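You operate a simulated robot arm through the tools that you are given. There is no shell and no other tool. Be economical: measure what you need, move in short steps, check, and stop when the job is done.

You run a simulated two-armed robot. Do the job below in one go: nothing can be reset, and whatever is moved stays where it is left.

## Task
Take the orange crate from the middle deck of the crate rack and leave it on the counter of the stock rack. Stack the red small box from the top of the gauge bench on top of the green small box. Open the left drawer of the parts bench, put the white cloth in the inside of the left drawer of the parts bench and shut the drawer again. Turn the depth knob to 6 mm. Open the right drawer of the parts bench, put the green cloth in the inside of the right drawer of the parts bench, then shut the drawer. Put the red holder in the yellow tray. Put the orange-band small ring on the green cover. Open the middle drawer of the workbench, take the red-band ring and put it in the inside of the middle drawer of the workbench and shut the drawer again. Take the black-band ring and leave it on the shelf of the side table. Open the case lid. Any order will do. Set down upright: orange crate.

Only the result counts: the job must be done as asked and must still hold three seconds after the hand-in. Knocking over, shifting, dropping, spilling or breaking anything else fails it. A push-on lid holds only when it is set on centred and level and pressed home; a screw cap is set on level and turned clockwise until tight. Flat cloth is picked up by pressing the open fingertips on it (5 to 10 N) and closing them slowly along it; thin cloth reads only 2 to 8 mm in the jaws.

## Robot
Two 6-joint arms with two-finger parallel grippers on one trunk, on a base that drives. Base frame: it is fixed to the floor where the robot stands at the start and does not move with it; the origin is under the middle of the robot, x ahead of it, y to its left, z up; the surface under the hand at the start is at about z = 1200. Readings come in mm, degrees, newtons and seconds.
The left shoulder is at the start at [280, 185, 1030], the right one opposite. With the tool pointing down near the work surface each hand reaches from about 540 to 820 mm from the robot's upright axis, wherever it stands, measured 20 degrees to its own side. Places, roughly: black-band ring (6x6x3 cm) [-800, -5000, 900]; case lid [-1100, 200, 900]; counter of the stock rack [1400, 2800, 800]; depth knob [-900, -1900, 900]; green cloth (10x6x3 cm) [-1200, -2200, 900]; green cover [-1250, -1750, 1000]; inside of the left drawer of the parts bench [-1000, -2500, 700]; inside of the middle drawer of the workbench [-1000, -4200, 600]; inside of the right drawer of the parts bench [-1000, -1400, 700]; left drawer of the parts bench [-900, -2500, 800]; middle drawer of the workbench [-900, -4200, 700]; orange crate [750, 0, 1000]; orange-band small ring (5x5x2 cm) [-800, -4000, 900]; red holder (6x6x5 cm) [-1000, -2800, 900]; red-band ring (6x6x3 cm) [-800, -5500, 900]; right drawer of the parts bench [-900, -1400, 800]; shelf of the side table [-1000, -3400, 300]; small box [-1250, 250, 1000]; white cloth (11x7x3 cm) [-1300, -1400, 900]; yellow tray (20x22x7 cm) [-1200, -4500, 900]. Payload 1.57 kg a hand.
The tool frame of a hand sits at the grasp point between the pads (the TCP): z along the fingers, y along the line on which they close. The tips reach 30 mm beyond it. Largest opening 80 mm; finger width 17, thickness 12; the body of the gripper, 40 by 82 mm, starts 80 mm behind the TCP.
Orientation is that of the tool frame in the base frame, as [roll, pitch, yaw] about the fixed x, y, z axes, in that order (R = Rz(yaw) Ry(pitch) Rx(roll)). With the fingers straight down and closing along the base's y, the tool's x points along the base's -x, its y along +y and its z along -z.

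## Interface
- The arms move only by the tool drive_tool. It takes "left_moves", "right_moves" or both (then of equal length, played together; a hand with none holds still); each is a list of rows, each a list of 7 numbers: the shift along the base's x, y, z in cm, then the turn, a rotation vector about the base's x, y, z in rad, then the gripper command, from -1 (shut) to 1 (fully open), values between in proportion. In form: [[dx, dy, dz, ax, ay, az, fingers], ...]. A call has 1 to 10 rows; each row is the pose to reach, as a shift and turn from the pose commanded when the call began. A row lasts 0.2 s, in which the tool goes at most 50 mm and 8.6 degrees; a call with a longer step from one row to the next is refused whole, and so is a gripper value outside its range. Where a pose cannot be reached the arm comes as near as it can. A force on the tool above 40 N (or 10 N above the force at the start of the call, whichever is more), or a blocked arm, ends the call early, and 0.2 s more pass. The fingers move at their own pace (about 153 mm/s each) and stop on an object; they squeeze with about 36 N. The grip force told is the motor's: it shows also when the fingers shut on nothing. Time passes only in rows, and 0.2 s behind the last, so rows that repeat a pose let the fingers close. The reply holds the time, the measured pose of the TCP, the force on the tool along the base axes, the opening and the grip force, in the units named above and with some noise, with the torque about the TCP (base axes, N m) and any sound that the robot's microphone picked up.
- Cameras (640 x 400 px; columns grow to the right, rows downward): "scene" is now at [164.5, 79.1, 1470.6]; the picture's right is [1.00, -0.07, -0.00], its down [-0.05, -0.75, -0.66] and it looks along [0.05, 0.66, -0.75] (base axes); focal length 214 px, centre (320, 200). "left" rides on the left gripper at [72, 7, -122] in its tool frame; the picture's right is [-0.09, 1.00, 0.00], its down [-0.84, -0.08, -0.54] and it looks along [-0.54, -0.05, 0.84] (tool axes); focal length 238 px, centre (320, 200). "right" rides on the right gripper at [72, -7, -122] in its tool frame; the picture's right is [0.09, 1.00, 0.00], its down [-0.84, 0.08, -0.54] and it looks along [-0.54, 0.05, 0.84] (tool axes); focal length 238 px, centre (320, 200). There is no depth. A picture from a camera that has moved, and an enlarged one, comes with that camera's place and axes in the base frame and with its lens.
- camera(camera): a new picture of that camera. It takes no simulated time.
- raise_lower(by): slides the trunk up (or, below 0, down) by that many mm; the arms and the scene camera ride with it, the base frame stays. It gives what a move gives, with no picture.
- steer(legs): drives the robot by 1 to 6 legs, each [ahead, turn to the left] in mm and degrees, along the robot's own axes; the way and the turn of a leg run together, so that a leg with both is an arc; at most 1500 mm and 180 degrees a leg. The arms and the cameras ride along, it lands a little off, and it stops where it bumps. It gives what a move gives.
- aim_head(pan, tilt): turns the head with the scene camera to pan (to the left, within 86 degrees either way) and tilt (down, from -29 to 69), counted from straight ahead of the robot. It gives what a move gives.
- enlarge(camera, box): a new picture of the part [left, top, right, bottom] of that camera's present view, enlarged. It takes no simulated time.
- close_job(): hands the job in; it is judged then, once.

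Work in short steps. Places have to be worked out from the pictures, the camera data and where the tool is seen: move nearer, look again, correct. Check each grasp and each placing, and mend what went wrong. You have 567 turns and 370 pictures in all, those below and enlarged ones among them. Open the grippers and draw the arms clear of the work before you hand the job in, unless the task says otherwise.

The tools are called after "Emit:" as a command line: name --argument value ..., lists and objects as JSON in quotes. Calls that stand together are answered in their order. drive_tool: Moves the arms, as the interface text tells. Its arguments: {"type":"object","properties":{"left_moves":{"type":"array","items":{"type":"array","items":{"type":"number"}}},"right_moves":{"type":"array","items":{"type":"array","items":{"type":"number"}}}},"required":[]} The other tools are called the same way: raise_lower (by) slides the trunk up or down; steer (legs) drives the base; aim_head (pan, tilt) turns the head that bears the scene camera; camera (camera) takes a picture; enlarge (camera, box) takes an enlarged picture of a part of a camera's view; close_job () hands the job in.

At the start:

```text
clock: 0.0
left_position: [391.4, 467.4, 1259.9]
left_tool_rot: [180.0, 0.0, -179.9]
left_force: [1.0, -1.0, 0.5]
left_ft_torque: [-0.01, -0.03, 0.02]
left_grip_width: 80.0
left_grip_force: 0.1
right_position: [500.8, 78.4, 1213.1]
right_tool_rot: [-180.0, 0.1, -180.0]
right_force: [0.5, 0.1, 0.6]
right_ft_torque: [0.0, 0.01, 0.01]
right_grip_width: 79.9
right_grip_force: 0.0
trunk travel left (down, up): [-725.0, 265.0]
robot x, y, heading: [1.4, 1.5, 0.0]
head pan, tilt: [85.9, 48.5]
```

scene: 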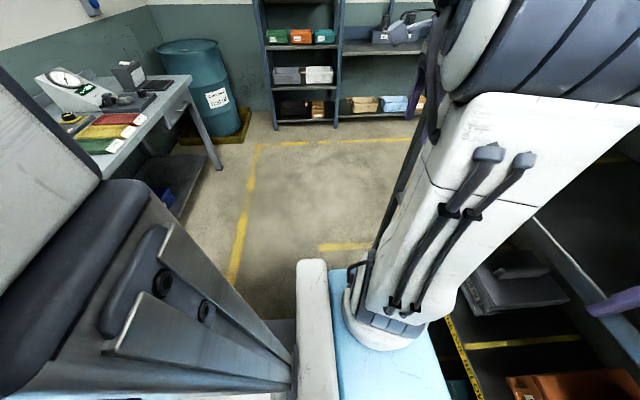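
right: 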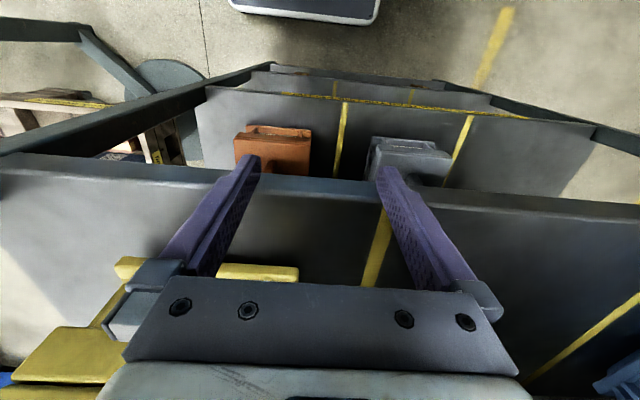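
left: 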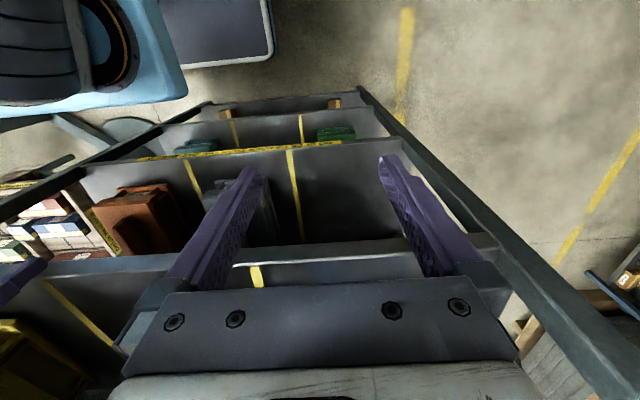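

The rack is ahead of me; I aim the head forward to see the crate rack.

Emit:
aim_head --pan 0 --tilt 40

Emit:
camera --camera "scene"

```text
clock: 1.6
left_position: [391.9, 466.7, 1261.2]
left_tool_rot: [180.0, -0.1, 180.0]
left_force: [0.4, -0.4, 0.0]
left_ft_torque: [-0.04, 0.02, -0.01]
left_grip_width: 80.0
left_grip_force: 0.0
right_position: [499.8, 79.0, 1212.5]
right_tool_rot: [180.0, 0.0, -180.0]
right_force: [0.4, 0.6, 0.3]
right_ft_torque: [-0.02, -0.01, 0.07]
right_grip_width: 80.3
right_grip_force: 0.1
trunk travel left (down, up): [-725.0, 265.0]
robot x, y, heading: [-0.8, 1.4, -0.1]
head pan, tilt: [0.0, 40.0]
```

```text
366 pictures are left
camera scene: at [244.0, 1.0, 1482.8], right [0.0, -1.0, 0.0], down [-0.64, 0.0, -0.77], along [0.77, 0.0, -0.64], focal length 214 px, centre (320, 200)
```

scene: 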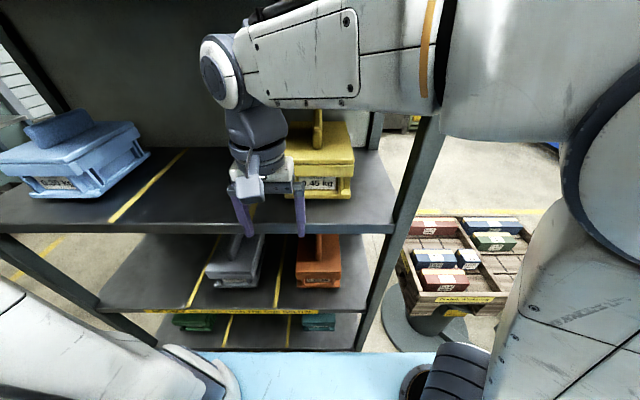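

The crate sits under the top deck, so I need to approach from the front. I back off, then drop the trunk to look in.

Emit:
steer --legs '[[-450, 0]]'

Emit:
aim_head --pan 0 --tilt 25

Emit:
camera --camera "scene"

Emit:
raise_lower --by -300

Emit:
camera --camera "scene"

```text
clock: 4.0
left_position: [26.2, 450.2, 1264.9]
left_tool_rot: [179.9, 0.7, 177.9]
left_force: [1.0, -0.5, -0.6]
left_ft_torque: [0.1, 0.02, 0.01]
left_grip_width: 80.0
left_grip_force: 0.0
right_position: [122.6, 58.9, 1216.9]
right_tool_rot: [179.9, 0.4, 178.0]
right_force: [1.1, -1.6, 0.4]
right_ft_torque: [0.07, 0.02, -0.01]
right_grip_width: 80.0
right_grip_force: 0.1
trunk travel left (down, up): [-725.0, 265.0]
robot x, y, heading: [-372.7, -4.7, -3.0]
head pan, tilt: [0.0, 40.0]
stopped in leg 1: the robot was blocked; the commanded pose is now the measured one
```

```text
clock: 4.7
left_position: [28.6, 452.3, 1262.9]
left_tool_rot: [179.9, 0.4, 177.9]
left_force: [-0.4, 0.1, -0.2]
left_ft_torque: [0.01, 0.02, 0.02]
left_grip_width: 79.9
left_grip_force: 0.1
right_position: [124.9, 61.0, 1216.7]
right_tool_rot: [-180.0, 0.4, 177.9]
right_force: [-0.2, -0.1, -0.4]
right_ft_torque: [-0.04, 0.0, 0.0]
right_grip_width: 79.9
right_grip_force: 0.1
trunk travel left (down, up): [-725.0, 265.0]
robot x, y, heading: [-370.5, -2.3, -2.9]
head pan, tilt: [0.0, 25.0]
```

```text
365 pictures are left
camera scene: at [-116.3, -15.7, 1506.0], right [-0.05, -1.0, 0.0], down [-0.43, 0.02, -0.9], along [0.9, -0.05, -0.43], focal length 214 px, centre (320, 200)
```

scene: 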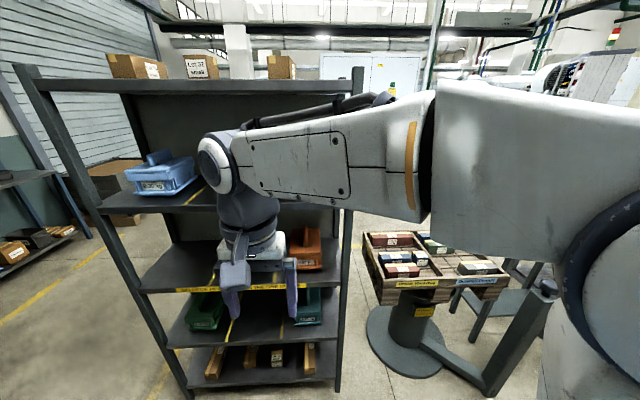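

```text
clock: 7.7
left_position: [27.3, 451.3, 963.6]
left_tool_rot: [179.9, 0.4, 177.9]
left_force: [-0.3, 0.4, -0.2]
left_ft_torque: [-0.02, 0.0, -0.02]
left_grip_width: 80.1
left_grip_force: 0.0
right_position: [125.0, 61.5, 917.0]
right_tool_rot: [180.0, 0.4, 178.1]
right_force: [-0.1, 1.0, 0.7]
right_ft_torque: [-0.03, 0.0, 0.01]
right_grip_width: 79.8
right_grip_force: 0.0
trunk travel left (down, up): [-425.0, 565.0]
robot x, y, heading: [-369.6, -2.0, -3.3]
head pan, tilt: [0.0, 25.0]
```

```text
364 pictures are left
camera scene: at [-116.9, -15.9, 1206.2], right [-0.05, -1.0, 0.0], down [-0.43, 0.02, -0.9], along [0.9, -0.05, -0.43], focal length 214 px, centre (320, 200)
```

scene: 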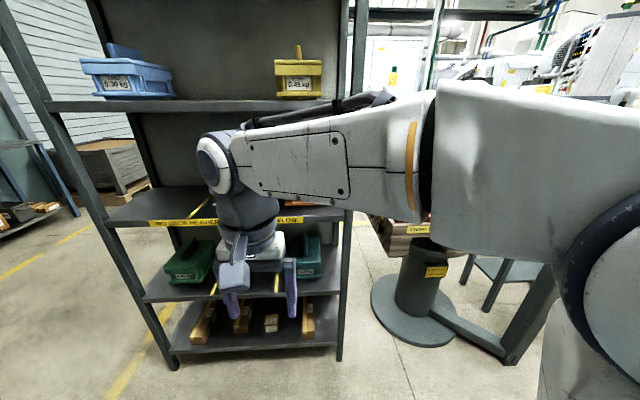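

Stereo gives: front edge of the middle deck x≈445, z≈870; top deck z≈1195. I straighten the heading and turn the right tool to point forward.

Emit:
steer --legs '[[40, 3.2]]'

Emit:
drive_tool --right_moves '[[1, -1, 0, 0, -0.148, 0, 1], [2, -2, 0, 0, -0.296, 0, 1], [3, -3, 1, 0, -0.444, 0, 1], [4, -4, 2, 0, -0.592, 0, 1], [5, -5, 3, 0, -0.74, 0, 1], [6, -6, 4, 0, -0.888, 0, 1], [7, -7, 5, 0, -1.036, 0, 1], [8, -8, 6, 0, -1.184, 0, 1], [9, -9, 7, 0, -1.332, 0, 1], [10, -10, 8, 0, -1.48, 0, 1]]'

Emit:
camera --camera "scene"

Emit:
camera --camera "right"

```text
clock: 8.6
left_position: [40.0, 472.2, 962.7]
left_tool_rot: [179.9, 0.4, -178.9]
left_force: [1.2, -0.5, 0.4]
left_ft_torque: [0.04, 0.02, -0.01]
left_grip_width: 80.2
left_grip_force: 0.1
right_position: [158.0, 86.9, 915.6]
right_tool_rot: [180.0, 0.5, -178.9]
right_force: [-0.2, 0.4, -0.1]
right_ft_torque: [-0.01, 0.02, -0.03]
right_grip_width: 80.2
right_grip_force: 0.1
trunk travel left (down, up): [-425.0, 565.0]
robot x, y, heading: [-334.0, -4.9, 0.1]
head pan, tilt: [0.0, 25.0]
```

```text
clock: 10.8
left_position: [40.4, 472.8, 962.8]
left_tool_rot: [180.0, 0.4, -178.9]
left_force: [1.1, -0.2, 0.4]
left_ft_torque: [0.0, 0.0, -0.02]
left_grip_width: 79.8
left_grip_force: 0.1
right_position: [259.6, -13.9, 996.5]
right_tool_rot: [-167.0, 85.2, -166.9]
right_force: [-0.2, 0.0, -0.5]
right_ft_torque: [0.02, 0.0, -0.04]
right_grip_width: 80.0
right_grip_force: 0.1
trunk travel left (down, up): [-425.0, 565.0]
robot x, y, heading: [-334.6, -1.8, 0.3]
head pan, tilt: [0.0, 25.0]
```

```text
363 pictures are left
camera scene: at [-81.6, -1.5, 1206.1], right [0.0, -1.0, 0.0], down [-0.42, 0.0, -0.91], along [0.91, 0.0, -0.42], focal length 214 px, centre (320, 200)
```

scene: 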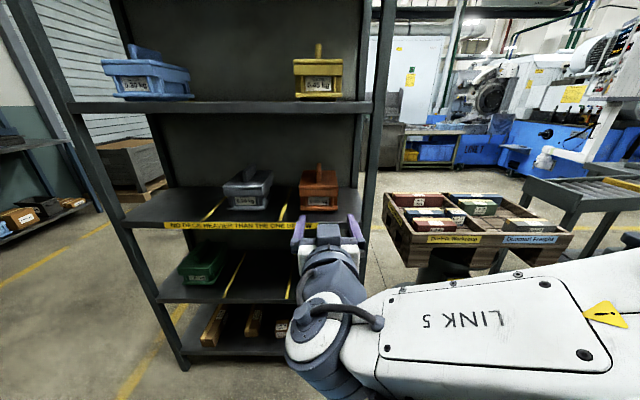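

```text
362 pictures are left
camera right: at [130.6, -20.8, 936.3], right [-0.01, 0.99, -0.11], down [-0.47, 0.09, 0.88], along [0.88, 0.06, 0.47], focal length 238 px, centre (320, 200)
```

right: 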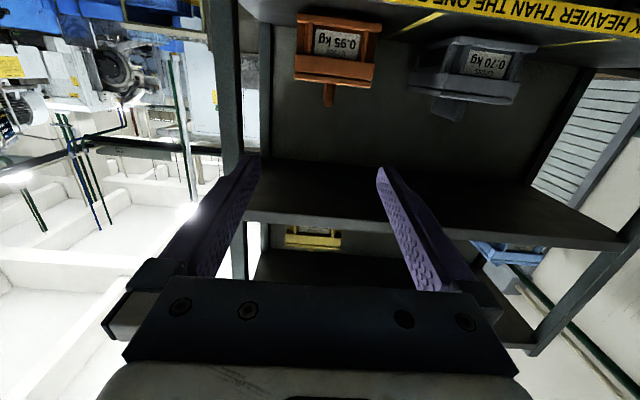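

Handle top is at about (701, 5, 989). I enlarge both views to measure the handle.

Emit:
enlarge --camera "scene" --box '[270, 140, 370, 240]'

Emit:
enlarge --camera "right" --box '[270, 0, 400, 130]'

```text
4.00 times, centred on (320, 190) of scene
camera zoom: at [-81.6, -1.5, 1206.1], right [0.0, -1.0, 0.0], down [-0.42, 0.0, -0.91], along [0.91, 0.0, -0.42], focal length 858 px, centre (320, 240)
```

zoom: 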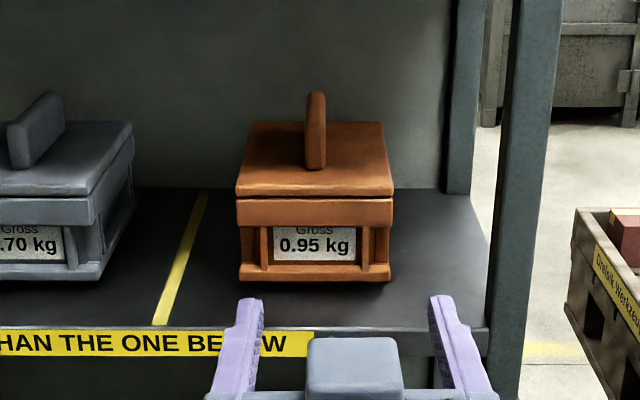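

```text
3.08 times, centred on (335, 65) of right
camera zoom: at [130.6, -20.8, 936.3], right [-0.01, 0.99, -0.11], down [-0.47, 0.09, 0.88], along [0.88, 0.06, 0.47], focal length 733 px, centre (274, 615)
```

zoom: 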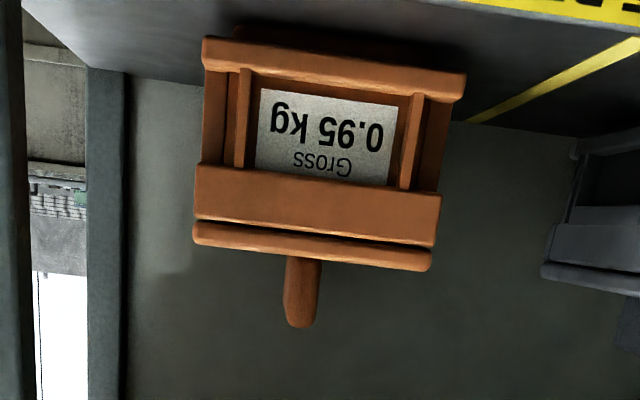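

Handle is an upright fin ≈18 mm thick along x, centre ≈(650, 4, 980). I tip the tool to 30° below horizontal and drive up to it.

Emit:
drive_tool --right_moves '[[0, 0.5, 1, 0, 0.145, 0, 1], [0, 1, 2, 0, 0.29, 0, 1], [0, 1.6, 3, 0, 0.43, 0, 1]]'

Emit:
steer --legs '[[250, 0]]'

Emit:
camera --camera "scene"

Emit:
camera --camera "right"

```text
clock: 11.6
left_position: [41.4, 474.1, 962.4]
left_tool_rot: [179.9, 0.4, -178.9]
left_force: [0.3, -0.4, -0.7]
left_ft_torque: [-0.03, -0.03, -0.02]
left_grip_width: 80.3
left_grip_force: 0.0
right_position: [261.4, 7.0, 1025.4]
right_tool_rot: [-177.9, 60.4, -177.7]
right_force: [0.3, 0.2, -0.3]
right_ft_torque: [-0.01, 0.02, 0.0]
right_grip_width: 79.9
right_grip_force: 0.1
right hand out of reach, approached as far as the arm can: row 1, 2, 3
trunk travel left (down, up): [-425.0, 565.0]
robot x, y, heading: [-334.5, -5.9, 0.4]
head pan, tilt: [0.0, 25.0]
```

```text
clock: 13.4
left_position: [293.7, 472.8, 963.1]
left_tool_rot: [179.9, 0.6, -179.0]
left_force: [0.0, -0.1, 0.0]
left_ft_torque: [0.01, 0.02, 0.01]
left_grip_width: 79.9
left_grip_force: 0.1
right_position: [512.3, 6.5, 1027.6]
right_tool_rot: [-177.9, 60.5, -177.8]
right_force: [0.0, 0.4, 0.3]
right_ft_torque: [-0.03, -0.02, -0.04]
right_grip_width: 79.9
right_grip_force: 0.0
trunk travel left (down, up): [-425.0, 565.0]
robot x, y, heading: [-81.9, -0.6, 0.2]
head pan, tilt: [0.0, 25.0]
```

```text
359 pictures are left
camera scene: at [170.9, -1.0, 1206.1], right [0.0, -1.0, 0.0], down [-0.42, 0.0, -0.91], along [0.91, 0.0, -0.42], focal length 214 px, centre (320, 200)
```

scene: 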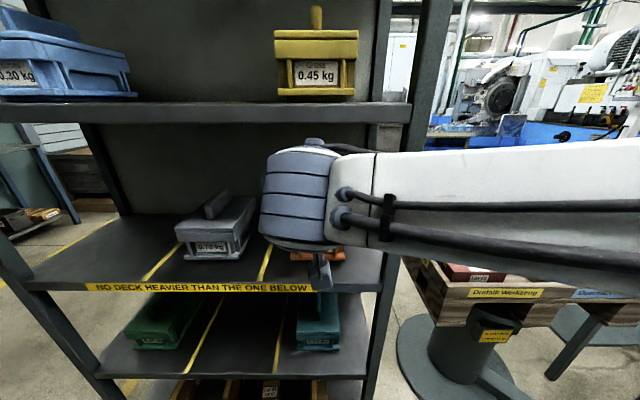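

```text
358 pictures are left
camera right: at [370.5, -0.7, 1024.2], right [-0.05, 0.99, -0.1], down [-0.06, 0.1, 0.99], along [1.0, 0.06, 0.06], focal length 238 px, centre (320, 200)
```

right: 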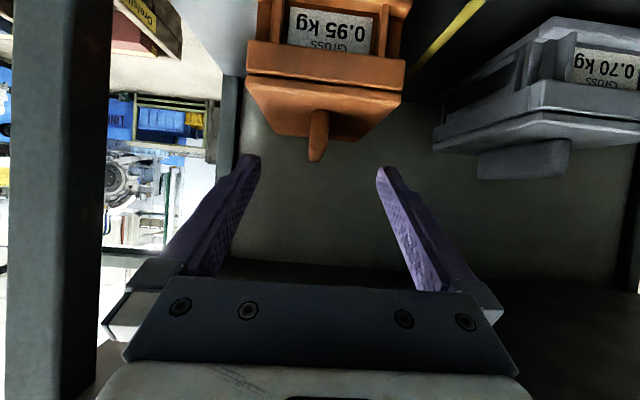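

Right view puts the handle's front edge near x≈622, z 949–998, y≈5. I drive 90 mm on, then reach in with the arm.

Emit:
steer --legs '[[90, 0]]'

Emit:
drive_tool --right_moves '[[1.5, 0, -1.5, 0, 0, 0, 1], [3, 0, -3, 0, 0, 0, 1], [4.7, 0, -4.4, 0, 0, 0, 1]]'

Emit:
camera --camera "right"

```text
clock: 14.5
left_position: [383.8, 473.2, 962.4]
left_tool_rot: [179.9, 0.6, -179.1]
left_force: [0.5, 0.4, 0.1]
left_ft_torque: [0.0, -0.01, 0.0]
left_grip_width: 80.0
left_grip_force: 0.1
right_position: [602.9, 7.1, 1026.4]
right_tool_rot: [-177.8, 60.5, -177.8]
right_force: [-0.4, -0.3, -0.4]
right_ft_torque: [0.0, 0.03, 0.02]
right_grip_width: 80.2
right_grip_force: 0.0
trunk travel left (down, up): [-425.0, 565.0]
robot x, y, heading: [14.3, -5.0, 0.6]
head pan, tilt: [0.0, 25.0]
```

```text
clock: 15.3
left_position: [383.5, 473.1, 962.1]
left_tool_rot: [179.9, 0.5, -179.0]
left_force: [-0.3, -0.5, -0.1]
left_ft_torque: [-0.05, -0.01, 0.04]
left_grip_width: 79.8
left_grip_force: 0.1
right_position: [650.3, 6.9, 982.4]
right_tool_rot: [-177.9, 60.6, -177.8]
right_force: [-0.5, -0.7, 0.3]
right_ft_torque: [-0.03, 0.03, 0.01]
right_grip_width: 80.2
right_grip_force: 0.1
trunk travel left (down, up): [-425.0, 565.0]
robot x, y, heading: [10.4, -3.0, -0.1]
head pan, tilt: [0.0, 25.0]
```

```text
357 pictures are left
camera right: at [507.8, -0.2, 980.3], right [-0.05, 0.99, -0.1], down [-0.06, 0.1, 0.99], along [1.0, 0.06, 0.06], focal length 238 px, centre (320, 200)
```

right: 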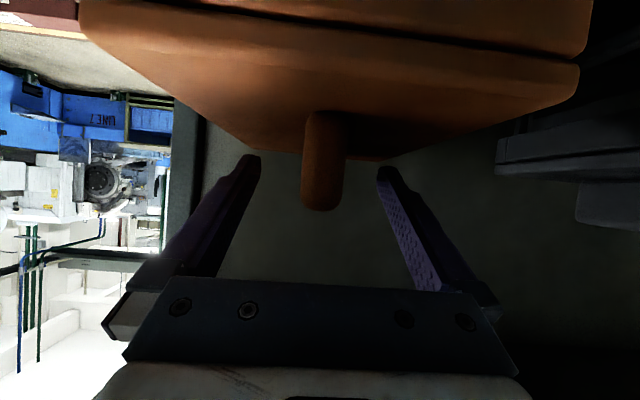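

Lid spans x≈575–775, so the crate centre is ≈675. I move 25 mm further in, 5 mm lower, then close.

Emit:
drive_tool --right_moves '[[1.3, -0.2, -0.3, 0, 0, 0, 1], [2.5, -0.3, -0.6, 0, 0, 0, 1], [2.5, -0.3, -0.6, 0, 0, 0, 0], [2.5, -0.3, -0.6, 0, 0, 0, -1], [2.5, -0.3, -0.6, 0, 0, 0, -1], [2.5, -0.3, -0.6, 0, 0, 0, -1]]'

```text
clock: 16.7
left_position: [383.9, 471.7, 963.1]
left_tool_rot: [179.9, 0.5, -179.0]
left_force: [0.2, 0.1, 0.1]
left_ft_torque: [-0.06, -0.02, 0.01]
left_grip_width: 80.0
left_grip_force: 0.0
right_position: [675.7, 5.5, 975.9]
right_tool_rot: [-178.1, 60.5, -178.0]
right_force: [1.8, 4.0, -0.6]
right_ft_torque: [0.72, -0.1, -0.1]
right_grip_width: 17.9
right_grip_force: 33.1
trunk travel left (down, up): [-425.0, 565.0]
robot x, y, heading: [10.8, -0.5, 0.3]
head pan, tilt: [0.0, 25.0]
```

Gripped at 17.9 mm. I lift 25 mm slowly and look at the load torque.

Emit:
drive_tool --right_moves '[[0, 0, 0.5, 0, 0, 0, -1], [0, 0, 1, 0, 0, 0, -1], [0, 0, 1.8, 0, 0, 0, -1], [0, 0, 2.5, 0, 0, 0, -1], [0, 0, 2.5, 0, 0, 0, -1]]'

Emit:
camera --camera "right"

Emit:
camera --camera "scene"

```text
clock: 17.9
left_position: [384.1, 472.1, 962.7]
left_tool_rot: [179.9, 0.4, -178.9]
left_force: [0.1, -0.1, 0.4]
left_ft_torque: [0.01, 0.0, 0.0]
left_grip_width: 80.2
left_grip_force: 0.1
right_position: [677.7, 3.1, 1001.0]
right_tool_rot: [-177.9, 60.5, -177.8]
right_force: [0.2, -0.7, -9.3]
right_ft_torque: [-0.01, -0.14, -0.02]
right_grip_width: 18.0
right_grip_force: 33.3
trunk travel left (down, up): [-425.0, 565.0]
robot x, y, heading: [7.1, -1.2, 0.5]
head pan, tilt: [0.0, 25.0]
```

```text
356 pictures are left
camera right: at [533.2, -3.5, 999.0], right [-0.05, 0.99, -0.1], down [-0.06, 0.1, 0.99], along [1.0, 0.06, 0.06], focal length 238 px, centre (320, 200)
```

right: 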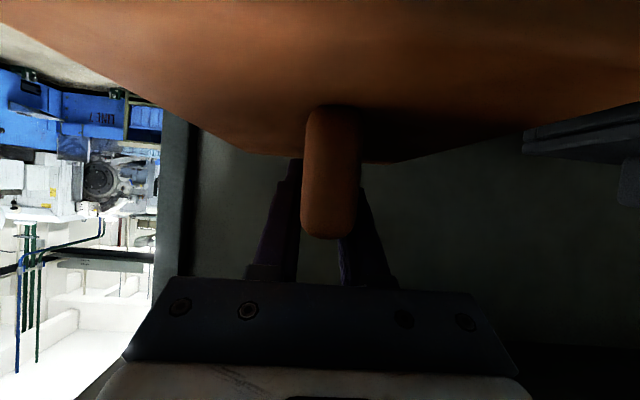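

```text
355 pictures are left
camera scene: at [261.6, -0.7, 1206.0], right [0.0, -1.0, 0.0], down [-0.42, 0.0, -0.91], along [0.91, 0.0, -0.42], focal length 214 px, centre (320, 200)
```

scene: 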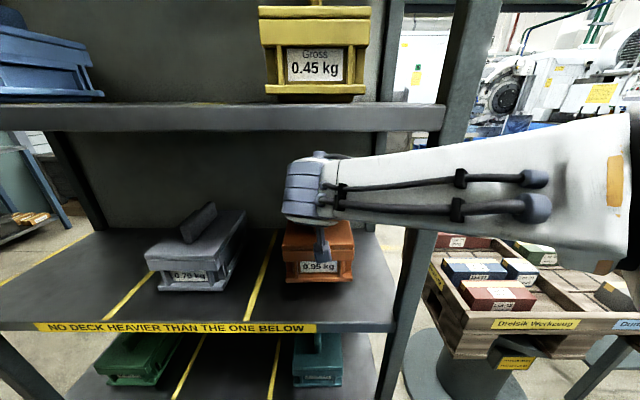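

Crate hangs level, load 9.3 N. I raise 40 mm more, back out and draw the arm in.

Emit:
drive_tool --right_moves '[[0, 0, 1, 0, 0, 0, -1], [0, 0, 2, 0, 0, 0, -1], [0, 0, 3, 0, 0, 0, -1], [0, 0, 4, 0, 0, 0, -1]]'

Emit:
steer --legs '[[-310, 0]]'

Emit:
aim_head --pan 60 --tilt 20

Emit:
camera --camera "scene"

```text
clock: 18.9
left_position: [383.2, 473.1, 961.9]
left_tool_rot: [179.9, 0.5, -178.9]
left_force: [-0.4, 0.2, -0.1]
left_ft_torque: [0.0, -0.02, 0.03]
left_grip_width: 80.0
left_grip_force: 0.0
right_position: [675.0, 4.0, 1036.4]
right_tool_rot: [-177.2, 60.2, -177.2]
right_force: [-0.3, -0.3, -10.0]
right_ft_torque: [0.01, -0.15, -0.03]
right_grip_width: 18.1
right_grip_force: 32.5
trunk travel left (down, up): [-425.0, 565.0]
robot x, y, heading: [12.5, -5.5, 0.1]
head pan, tilt: [0.0, 25.0]
```

```text
clock: 21.1
left_position: [68.0, 471.6, 963.0]
left_tool_rot: [179.9, 0.4, -178.9]
left_force: [0.6, -0.5, -0.5]
left_ft_torque: [0.0, 0.01, 0.03]
left_grip_width: 80.1
left_grip_force: 0.0
right_position: [361.4, 2.8, 1039.6]
right_tool_rot: [-177.8, 60.4, -177.6]
right_force: [-0.8, -0.7, -9.7]
right_ft_torque: [0.04, -0.18, 0.0]
right_grip_width: 17.9
right_grip_force: 32.9
trunk travel left (down, up): [-425.0, 565.0]
robot x, y, heading: [-305.9, -2.7, 0.2]
head pan, tilt: [0.0, 25.0]
```

```text
clock: 22.4
left_position: [69.5, 472.2, 962.5]
left_tool_rot: [179.9, 0.4, -179.0]
left_force: [-0.3, -0.5, -0.5]
left_ft_torque: [-0.01, 0.01, 0.01]
left_grip_width: 80.0
left_grip_force: 0.1
right_position: [362.4, 3.6, 1040.2]
right_tool_rot: [-177.8, 60.5, -177.7]
right_force: [0.6, -0.1, -9.4]
right_ft_torque: [0.01, -0.17, -0.02]
right_grip_width: 17.9
right_grip_force: 33.1
trunk travel left (down, up): [-425.0, 565.0]
robot x, y, heading: [-305.8, -3.8, 0.1]
head pan, tilt: [60.0, 20.0]
```

```text
354 pictures are left
camera scene: at [-98.7, 79.0, 1214.1], right [0.87, -0.5, 0.0], down [-0.17, -0.3, -0.94], along [0.47, 0.82, -0.34], focal length 214 px, centre (320, 200)
```

scene: 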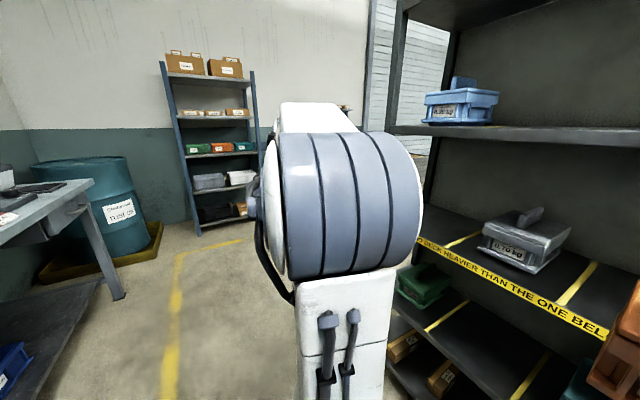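

Stock rack stands at the far left. I draw the crate in 7 cm and arc left away from the crate rack, clear of the bench edge (x≈-775).

Emit:
drive_tool --right_moves '[[-1.5, 0, 0, 0, 0, 0, -1], [-3, 0, 0, 0, 0, 0, -1], [-5, 0, 0, 0, 0, 0, -1], [-7, 0, 0, 0, 0, 0, -1]]'

Emit:
steer --legs '[[150, 40], [400, 45], [700, 0]]'

Emit:
aim_head --pan 0 --tilt 20

Emit:
camera --camera "scene"

```text
clock: 23.4
left_position: [69.6, 472.4, 962.3]
left_tool_rot: [179.9, 0.3, -178.9]
left_force: [-0.1, -0.6, 0.2]
left_ft_torque: [0.0, 0.01, 0.02]
left_grip_width: 79.9
left_grip_force: 0.1
right_position: [292.3, 3.7, 1040.0]
right_tool_rot: [-177.8, 60.5, -177.7]
right_force: [0.5, 0.0, -9.7]
right_ft_torque: [0.02, -0.2, 0.01]
right_grip_width: 17.9
right_grip_force: 32.3
trunk travel left (down, up): [-425.0, 565.0]
robot x, y, heading: [-301.8, -0.8, 0.6]
head pan, tilt: [60.0, 20.0]
```

```text
clock: 31.2
left_position: [-385.5, 1505.7, 963.3]
left_tool_rot: [180.0, 0.5, -93.3]
left_force: [0.0, 0.9, 1.0]
left_ft_torque: [-0.01, 0.0, 0.02]
left_grip_width: 79.8
left_grip_force: 0.1
right_position: [96.1, 1693.1, 1039.6]
right_tool_rot: [-177.7, 60.4, -92.0]
right_force: [0.0, -0.2, -8.6]
right_ft_torque: [0.16, 0.01, -0.03]
right_grip_width: 17.9
right_grip_force: 32.6
trunk travel left (down, up): [-425.0, 565.0]
robot x, y, heading: [60.3, 1101.6, 86.4]
head pan, tilt: [60.0, 20.0]
```

```text
clock: 32.5
left_position: [-387.3, 1504.2, 962.1]
left_tool_rot: [179.8, 0.6, -93.1]
left_force: [0.1, 0.1, -0.6]
left_ft_torque: [0.03, 0.0, -0.02]
left_grip_width: 80.0
left_grip_force: 0.0
right_position: [96.6, 1693.5, 1038.8]
right_tool_rot: [-177.6, 60.4, -92.1]
right_force: [0.5, 0.0, -9.0]
right_ft_torque: [0.18, 0.0, 0.0]
right_grip_width: 18.0
right_grip_force: 32.2
trunk travel left (down, up): [-425.0, 565.0]
robot x, y, heading: [58.9, 1096.7, 85.9]
head pan, tilt: [0.0, 20.0]
```

```text
353 pictures are left
camera scene: at [75.5, 1350.9, 1214.1], right [1.0, -0.07, 0.0], down [-0.02, -0.34, -0.94], along [0.06, 0.94, -0.34], focal length 214 px, centre (320, 200)
```

scene: 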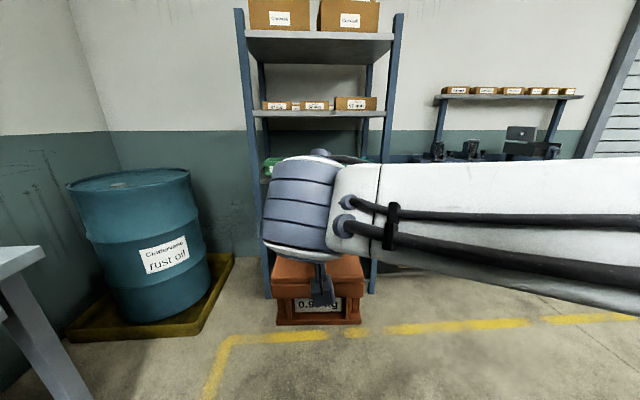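

The counter lies to the right of the shelf rack. I turn right and look.

Emit:
steer --legs '[[0, -45]]'

Emit:
aim_head --pan 20 --tilt 20

Emit:
camera --camera "scene"

```text
clock: 34.9
left_position: [33.3, 1701.6, 962.1]
left_tool_rot: [179.9, 0.4, -138.3]
left_force: [0.4, -0.1, -0.1]
left_ft_torque: [0.0, -0.01, -0.02]
left_grip_width: 80.1
left_grip_force: 0.2
right_position: [507.9, 1492.1, 1040.5]
right_tool_rot: [-177.5, 60.4, -137.0]
right_force: [-0.7, 0.0, -10.6]
right_ft_torque: [0.12, -0.11, 0.02]
right_grip_width: 17.6
right_grip_force: 32.4
trunk travel left (down, up): [-425.0, 565.0]
robot x, y, heading: [57.7, 1096.7, 40.5]
head pan, tilt: [0.0, 20.0]
```

```text
clock: 35.8
left_position: [32.4, 1700.6, 962.6]
left_tool_rot: [179.9, 0.5, -138.3]
left_force: [0.2, 1.1, -0.1]
left_ft_torque: [-0.02, 0.01, -0.01]
left_grip_width: 80.2
left_grip_force: 0.0
right_position: [506.6, 1491.4, 1040.9]
right_tool_rot: [-177.6, 60.4, -137.0]
right_force: [0.3, 0.3, -10.2]
right_ft_torque: [0.09, -0.11, 0.0]
right_grip_width: 18.0
right_grip_force: 32.3
trunk travel left (down, up): [-425.0, 565.0]
robot x, y, heading: [59.8, 1097.9, 41.0]
head pan, tilt: [20.0, 20.0]
```

```text
352 pictures are left
camera scene: at [224.6, 1284.4, 1214.1], right [0.87, -0.49, 0.0], down [-0.17, -0.3, -0.94], along [0.46, 0.82, -0.34], focal length 214 px, centre (320, 200)
```

scene: 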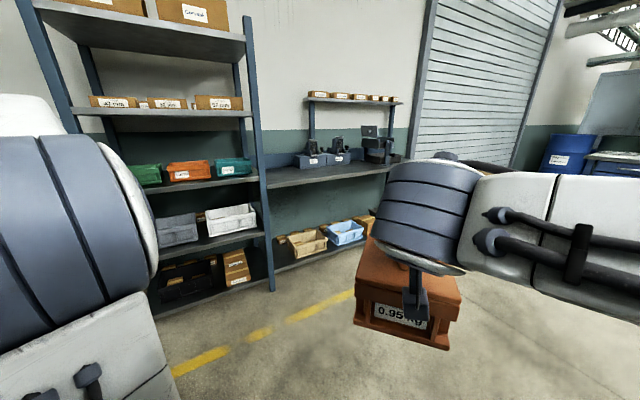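

Counter front edge at y≈2625, spanning x≈570–2000, bins at its back. I drive to about (1340, 1780) and face +y.

Emit:
steer --legs '[[0, -13], [1450, 0], [0, 62]]'

Emit:
aim_head --pan 0 --tilt 25

Emit:
camera --camera "scene"

Emit:
camera --camera "left"

```text
clock: 46.6
left_position: [878.9, 2151.3, 962.1]
left_tool_rot: [179.9, 0.5, -88.7]
left_force: [-0.6, -0.5, 0.0]
left_ft_torque: [0.03, 0.01, 0.02]
left_grip_width: 80.1
left_grip_force: 0.1
right_position: [1346.0, 2376.4, 1039.9]
right_tool_rot: [-177.6, 60.4, -87.5]
right_force: [0.4, -0.6, -9.6]
right_ft_torque: [0.15, 0.0, 0.01]
right_grip_width: 17.6
right_grip_force: 32.9
trunk travel left (down, up): [-425.0, 565.0]
robot x, y, heading: [1356.0, 1779.2, 90.3]
head pan, tilt: [20.0, 20.0]
```

```text
clock: 47.4
left_position: [880.8, 2150.9, 961.8]
left_tool_rot: [179.9, 0.5, -88.7]
left_force: [-0.5, 0.2, -0.8]
left_ft_torque: [-0.04, 0.04, 0.0]
left_grip_width: 80.0
left_grip_force: 0.0
right_position: [1345.8, 2377.1, 1039.2]
right_tool_rot: [-177.6, 60.4, -87.3]
right_force: [0.4, -0.7, -9.5]
right_ft_torque: [0.13, 0.01, 0.0]
right_grip_width: 17.9
right_grip_force: 32.5
trunk travel left (down, up): [-425.0, 565.0]
robot x, y, heading: [1353.8, 1783.0, 90.2]
head pan, tilt: [0.0, 25.0]
```

```text
351 pictures are left
camera scene: at [1353.0, 2033.0, 1206.0], right [1.0, 0.01, 0.0], down [0.0, -0.42, -0.91], along [-0.01, 0.91, -0.42], focal length 214 px, centre (320, 200)
```

scene: 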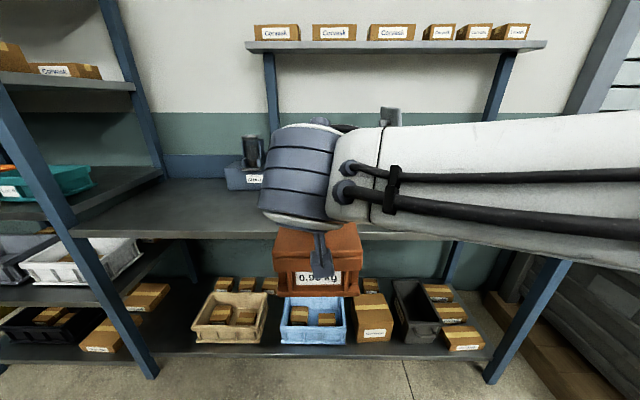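

```text
350 pictures are left
camera left: at [874.7, 2077.8, 1083.5], right [-1.0, 0.07, 0.0], down [0.06, 0.83, 0.55], along [0.04, 0.55, -0.84], focal length 238 px, centre (320, 200)
```

left: 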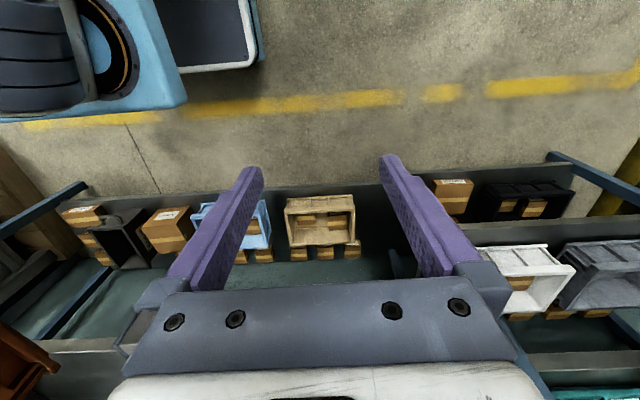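

Bins stand behind y≈3030, so there's free counter in front. I drive 340 ahead and reach the crate 60 mm further over the counter.

Emit:
steer --legs '[[340, 0]]'

Emit:
drive_tool --right_moves '[[0, 2, 0, 0, 0, 0, -1], [0, 4, -1, 0, 0, 0, -1], [0, 6.3, -3, 0, 0, 0, -1], [0, 6.3, -5, 0, 0, 0, -1]]'

Emit:
camera --camera "right"

Emit:
camera --camera "scene"

```text
clock: 49.6
left_position: [876.0, 2491.4, 964.2]
left_tool_rot: [179.9, 0.3, -88.7]
left_force: [-0.1, -0.3, -0.3]
left_ft_torque: [0.0, 0.0, -0.02]
left_grip_width: 80.1
left_grip_force: 0.1
right_position: [1343.2, 2717.5, 1039.6]
right_tool_rot: [-177.7, 60.4, -87.5]
right_force: [0.5, 0.0, -10.0]
right_ft_torque: [0.16, 0.0, -0.01]
right_grip_width: 17.7
right_grip_force: 32.3
trunk travel left (down, up): [-425.0, 565.0]
robot x, y, heading: [1349.3, 2120.7, 90.3]
head pan, tilt: [0.0, 25.0]
```

```text
clock: 50.6
left_position: [875.7, 2491.9, 962.9]
left_tool_rot: [179.9, 0.4, -88.6]
left_force: [0.4, -0.2, 0.8]
left_ft_torque: [0.01, -0.01, 0.01]
left_grip_width: 80.0
left_grip_force: 0.0
right_position: [1342.3, 2780.8, 989.3]
right_tool_rot: [-177.6, 60.4, -87.4]
right_force: [0.0, -0.6, -9.6]
right_ft_torque: [0.12, 0.0, 0.02]
right_grip_width: 17.9
right_grip_force: 32.9
trunk travel left (down, up): [-425.0, 565.0]
robot x, y, heading: [1352.5, 2120.2, 90.6]
head pan, tilt: [0.0, 25.0]
```

```text
349 pictures are left
camera right: at [1349.9, 2639.1, 987.5], right [-0.99, -0.05, -0.1], down [-0.1, -0.06, 0.99], along [-0.06, 1.0, 0.05], focal length 238 px, centre (320, 200)
```

right: 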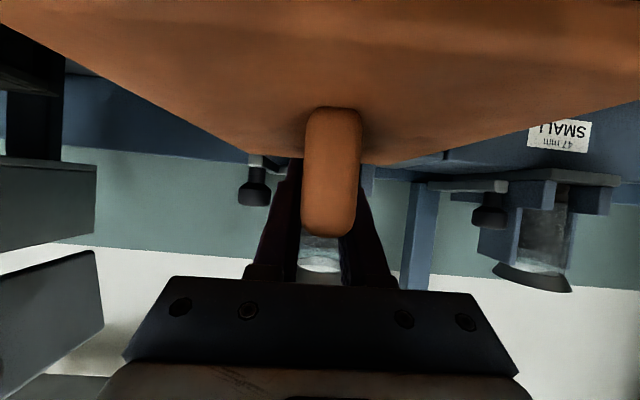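

```text
348 pictures are left
camera scene: at [1349.8, 2373.3, 1206.0], right [1.0, 0.01, 0.0], down [0.0, -0.42, -0.91], along [-0.01, 0.91, -0.42], focal length 214 px, centre (320, 200)
```

scene: 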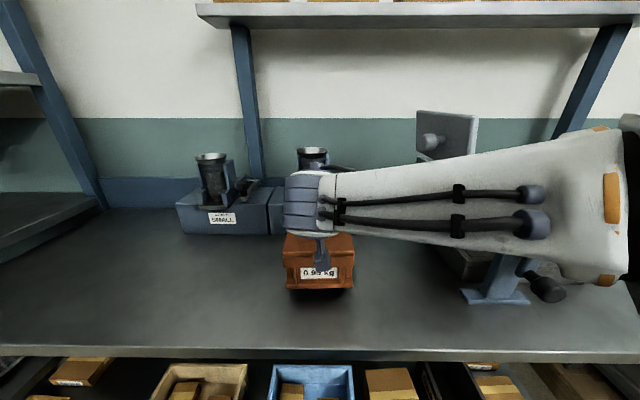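

Clear spot. I lower the crate 6.5 cm, then feel for contact.

Emit:
drive_tool --right_moves '[[0, 0, -1.5, 0, 0, 0, -1], [0, 0, -3, 0, 0, 0, -1], [0, 0, -4.5, 0, 0, 0, -1], [0, 0, -6, 0, 0, 0, -1], [0, 0, -6.5, 0, 0, 0, -1], [0, 0, -6.5, 0, 0, 0, -1]]'

Emit:
drive_tool --right_moves '[[0, 0, -0.3, 0, 0, 0, -1], [0, 0, -0.6, 0, 0, 0, -1], [0, 0, -0.9, 0, 0, 0, -1], [0, 0, -1.1, 0, 0, 0, -1]]'

Emit:
camera --camera "scene"

```text
clock: 51.5
left_position: [876.6, 2491.0, 962.4]
left_tool_rot: [179.8, 0.5, -88.7]
left_force: [0.5, 0.5, -0.5]
left_ft_torque: [-0.01, -0.02, 0.0]
left_grip_width: 80.1
left_grip_force: 0.1
right_position: [1343.7, 2782.2, 962.5]
right_tool_rot: [-179.4, 62.2, -89.1]
right_force: [-0.7, 2.7, 14.4]
right_ft_torque: [-1.31, 0.52, -0.07]
right_grip_width: 17.9
right_grip_force: 32.4
trunk travel left (down, up): [-425.0, 565.0]
robot x, y, heading: [1351.8, 2119.8, 90.5]
head pan, tilt: [0.0, 25.0]
stopped in row 4 (right hand): the force on the tool passed its limit at 78 N (the readings are from after the stop); the commanded pose is now the measured one
```

```text
clock: 52.1
left_position: [876.2, 2491.3, 962.6]
left_tool_rot: [179.9, 0.5, -88.7]
left_force: [-0.1, 0.9, 0.0]
left_ft_torque: [0.04, 0.0, -0.01]
left_grip_width: 79.9
left_grip_force: 0.1
right_position: [1342.4, 2783.3, 961.0]
right_tool_rot: [-180.0, 62.9, -89.6]
right_force: [0.3, 0.5, 9.9]
right_ft_torque: [-0.84, -0.01, 0.0]
right_grip_width: 17.4
right_grip_force: 32.8
trunk travel left (down, up): [-425.0, 565.0]
robot x, y, heading: [1355.9, 2117.1, 90.6]
head pan, tilt: [0.0, 25.0]
stopped in row 3 (right hand): the force on the tool passed its limit at 42 N (the readings are from after the stop); the commanded pose is now the measured one
```

```text
347 pictures are left
camera scene: at [1350.0, 2372.8, 1205.7], right [1.0, 0.01, 0.0], down [0.0, -0.42, -0.91], along [-0.01, 0.91, -0.42], focal length 214 px, centre (320, 200)
```

scene: 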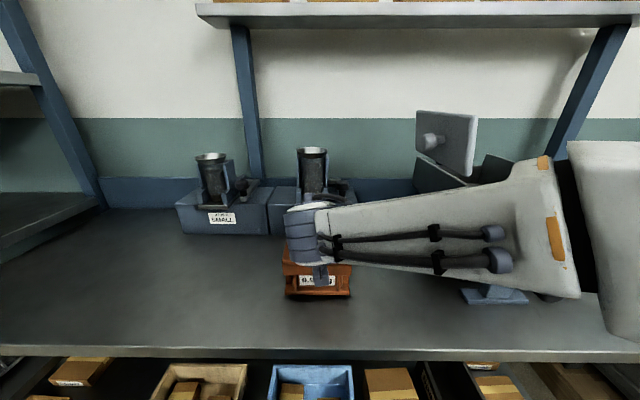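

Crate is resting on the counter (z≈850). I release and withdraw along the finger axis.

Emit:
drive_tool --right_moves '[[0, 0, 0.1, 0, 0, 0, -0.3], [0, 0, 0.1, 0, 0, 0, 0.5], [0, 0, 0.1, 0, 0, 0, 1], [0, -2, 1.4, 0, 0, 0, 1], [0, -5, 3, 0, 0, 0, 1], [0, -9, 5, 0, 0, 0, 1], [0, -12, 7, 0, 0, 0, 1]]'

Emit:
camera --camera "right"

Emit:
camera --camera "scene"

```text
clock: 53.7
left_position: [876.7, 2492.2, 962.4]
left_tool_rot: [179.9, 0.5, -88.7]
left_force: [0.3, -0.2, 0.8]
left_ft_torque: [-0.03, -0.03, 0.01]
left_grip_width: 79.6
left_grip_force: 0.2
right_position: [1319.5, 2669.3, 1027.5]
right_tool_rot: [-179.4, 62.6, -89.3]
right_force: [0.2, 0.0, -0.3]
right_ft_torque: [0.03, -0.01, 0.03]
right_grip_width: 80.1
right_grip_force: 0.0
right hand out of reach, approached as far as the arm can: row 6, 7
trunk travel left (down, up): [-425.0, 565.0]
robot x, y, heading: [1350.3, 2117.7, 90.4]
head pan, tilt: [0.0, 25.0]
```

```text
346 pictures are left
camera right: at [1326.0, 2528.7, 1020.9], right [-1.0, -0.05, -0.09], down [-0.08, -0.1, 0.99], along [-0.05, 0.99, 0.09], focal length 238 px, centre (320, 200)
```

right: 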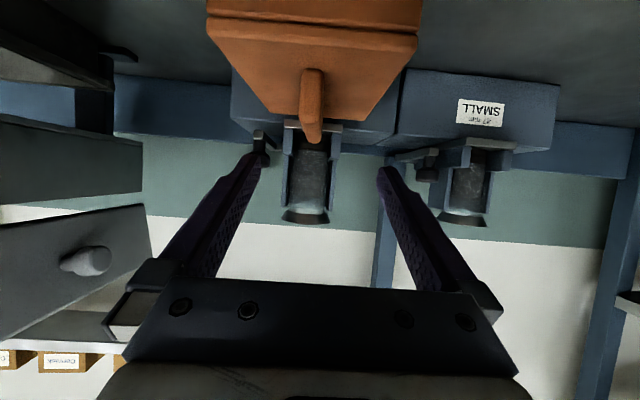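

```text
345 pictures are left
camera scene: at [1350.0, 2373.2, 1206.1], right [1.0, 0.01, 0.0], down [0.0, -0.42, -0.91], along [-0.01, 0.91, -0.42], focal length 214 px, centre (320, 200)
```

scene: 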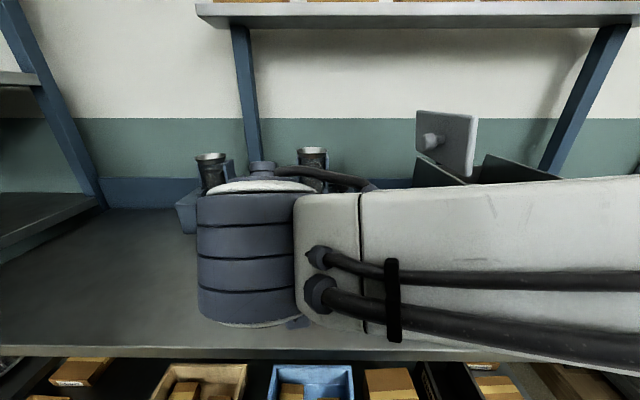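

Crate stands upright and released. I back away, turn the right tool down and restore the trunk height.

Emit:
steer --legs '[[-500, 0]]'

Emit:
raise_lower --by 300

Emit:
drive_tool --right_moves '[[0, -1, 0, -0.145, 0, 0, 1], [0, -2, 0, -0.29, 0, 0, 1], [0, -3, 0, -0.435, 0, 0, 1], [2, -4, 0, -0.58, 0, 0, 1], [4, -5, 0, -0.725, 0, 0, 1], [6, -6, 0, -0.87, 0, 0, 1], [8, -7, 0, -1.015, 0, 0, 1], [10, -8, 0, -1.09, 0, 0, 1]]'

Emit:
camera --camera "scene"

```text
clock: 56.6
left_position: [880.5, 1998.1, 963.0]
left_tool_rot: [179.9, 0.4, -88.8]
left_force: [0.8, 0.1, 0.1]
left_ft_torque: [-0.03, -0.01, 0.0]
left_grip_width: 80.0
left_grip_force: 0.0
right_position: [1325.7, 2175.8, 1026.9]
right_tool_rot: [-179.5, 62.8, -89.4]
right_force: [0.1, 0.5, -0.1]
right_ft_torque: [-0.01, 0.01, -0.01]
right_grip_width: 79.9
right_grip_force: 0.1
trunk travel left (down, up): [-425.0, 565.0]
robot x, y, heading: [1355.4, 1624.5, 90.2]
head pan, tilt: [0.0, 25.0]
```

```text
clock: 59.6
left_position: [880.6, 1998.0, 1263.0]
left_tool_rot: [179.8, 0.5, -88.8]
left_force: [0.1, -0.3, 0.8]
left_ft_torque: [-0.01, 0.02, -0.01]
left_grip_width: 80.0
left_grip_force: 0.0
right_position: [1326.2, 2175.5, 1327.1]
right_tool_rot: [-179.4, 62.8, -89.6]
right_force: [-0.2, 0.8, 0.2]
right_ft_torque: [-0.04, 0.01, -0.02]
right_grip_width: 79.8
right_grip_force: 0.1
trunk travel left (down, up): [-725.0, 265.0]
robot x, y, heading: [1360.7, 1626.7, 90.3]
head pan, tilt: [0.0, 25.0]
```

```text
clock: 61.4
left_position: [881.2, 1998.2, 1262.5]
left_tool_rot: [179.9, 0.5, -88.9]
left_force: [0.0, 0.5, -0.5]
left_ft_torque: [-0.02, 0.03, -0.02]
left_grip_width: 80.0
left_grip_force: 0.0
right_position: [1424.5, 2095.6, 1327.7]
right_tool_rot: [-179.9, 0.1, -89.7]
right_force: [-0.3, 0.1, 0.3]
right_ft_torque: [0.02, 0.0, 0.01]
right_grip_width: 80.1
right_grip_force: 0.1
trunk travel left (down, up): [-725.0, 265.0]
robot x, y, heading: [1356.9, 1625.0, 90.3]
head pan, tilt: [0.0, 25.0]
```

```text
344 pictures are left
camera scene: at [1354.2, 1878.0, 1506.1], right [1.0, 0.01, 0.0], down [0.0, -0.42, -0.91], along [0.0, 0.91, -0.42], focal length 214 px, centre (320, 200)
```

scene: 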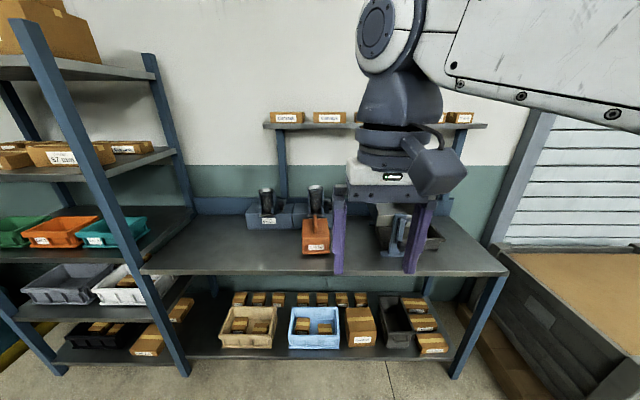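

Crate confirmed on the counter. I head back toward the gauge bench.

Emit:
steer --legs '[[0, 90], [1350, 0]]'

Emit:
aim_head --pan 30 --tilt 20

Emit:
camera --camera "scene"

```text
clock: 72.0
left_position: [-340.3, 1110.0, 1263.7]
left_tool_rot: [179.9, 0.5, 2.6]
left_force: [-0.6, 0.3, 0.1]
left_ft_torque: [0.01, 0.03, 0.0]
left_grip_width: 79.8
left_grip_force: 0.0
right_position: [-450.9, 1650.7, 1328.2]
right_tool_rot: [-179.9, 0.2, 1.7]
right_force: [-0.1, -0.1, -0.2]
right_ft_torque: [0.01, 0.01, 0.02]
right_grip_width: 80.1
right_grip_force: 0.1
trunk travel left (down, up): [-725.0, 265.0]
robot x, y, heading: [17.6, 1592.1, -177.9]
head pan, tilt: [0.0, 25.0]
```

```text
clock: 72.9
left_position: [-340.3, 1111.1, 1262.6]
left_tool_rot: [179.9, 0.5, 2.5]
left_force: [0.1, 0.2, 0.4]
left_ft_torque: [0.02, -0.03, 0.0]
left_grip_width: 79.9
left_grip_force: 0.0
right_position: [-451.1, 1651.5, 1327.5]
right_tool_rot: [-179.8, 0.3, 1.8]
right_force: [0.0, 1.2, 0.9]
right_ft_torque: [0.01, 0.01, 0.01]
right_grip_width: 80.0
right_grip_force: 0.1
trunk travel left (down, up): [-725.0, 265.0]
robot x, y, heading: [20.0, 1598.7, -178.0]
head pan, tilt: [30.0, 20.0]
```

```text
343 pictures are left
camera scene: at [-219.0, 1543.2, 1514.2], right [-0.53, 0.85, 0.0], down [0.29, 0.18, -0.94], along [-0.8, -0.49, -0.34], focal length 214 px, centre (320, 200)
```

scene: 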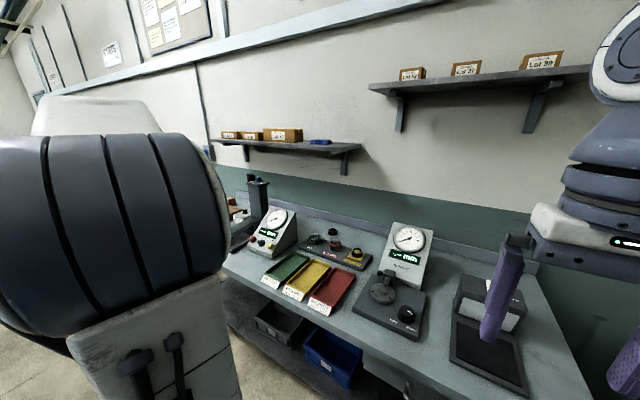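

The gauge bench runs along x≈-775 edge. I drive alongside to y≈300, then face it.

Emit:
steer --legs '[[240, 0], [0, 88], [1300, 0]]'

Emit:
aim_head --pan -60 --tilt 25

Emit:
camera --camera "scene"

```text
clock: 84.5
left_position: [256.5, -76.7, 1262.2]
left_tool_rot: [179.9, 0.5, 91.2]
left_force: [0.0, 0.3, -0.2]
left_ft_torque: [-0.01, 0.03, 0.01]
left_grip_width: 80.2
left_grip_force: 0.0
right_position: [-286.2, -175.0, 1327.7]
right_tool_rot: [-180.0, 0.3, 90.3]
right_force: [-0.7, -0.8, 0.2]
right_ft_torque: [0.01, 0.0, -0.01]
right_grip_width: 79.9
right_grip_force: 0.1
trunk travel left (down, up): [-725.0, 265.0]
robot x, y, heading: [-222.2, 298.4, -89.7]
head pan, tilt: [30.0, 20.0]
```

```text
clock: 86.2
left_position: [256.2, -76.5, 1262.8]
left_tool_rot: [179.9, 0.5, 91.2]
left_force: [1.0, -0.1, 0.1]
left_ft_torque: [0.01, 0.04, 0.0]
left_grip_width: 79.9
left_grip_force: 0.1
right_position: [-287.2, -176.1, 1327.6]
right_tool_rot: [-179.8, 0.2, 90.3]
right_force: [-0.7, -0.3, 0.6]
right_ft_torque: [0.0, 0.0, -0.01]
right_grip_width: 79.8
right_grip_force: 0.0
trunk travel left (down, up): [-725.0, 265.0]
robot x, y, heading: [-222.7, 292.8, -89.7]
head pan, tilt: [-60.0, 25.0]
```

```text
342 pictures are left
camera scene: at [-300.0, 88.9, 1506.1], right [-0.51, 0.86, 0.0], down [0.36, 0.21, -0.91], along [-0.78, -0.46, -0.42], focal length 214 px, centre (320, 200)
```

scene: 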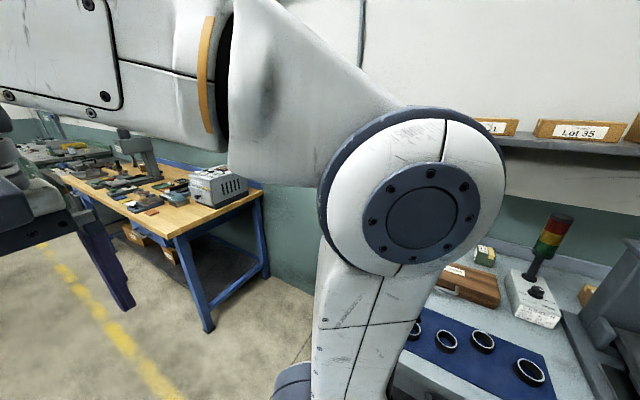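

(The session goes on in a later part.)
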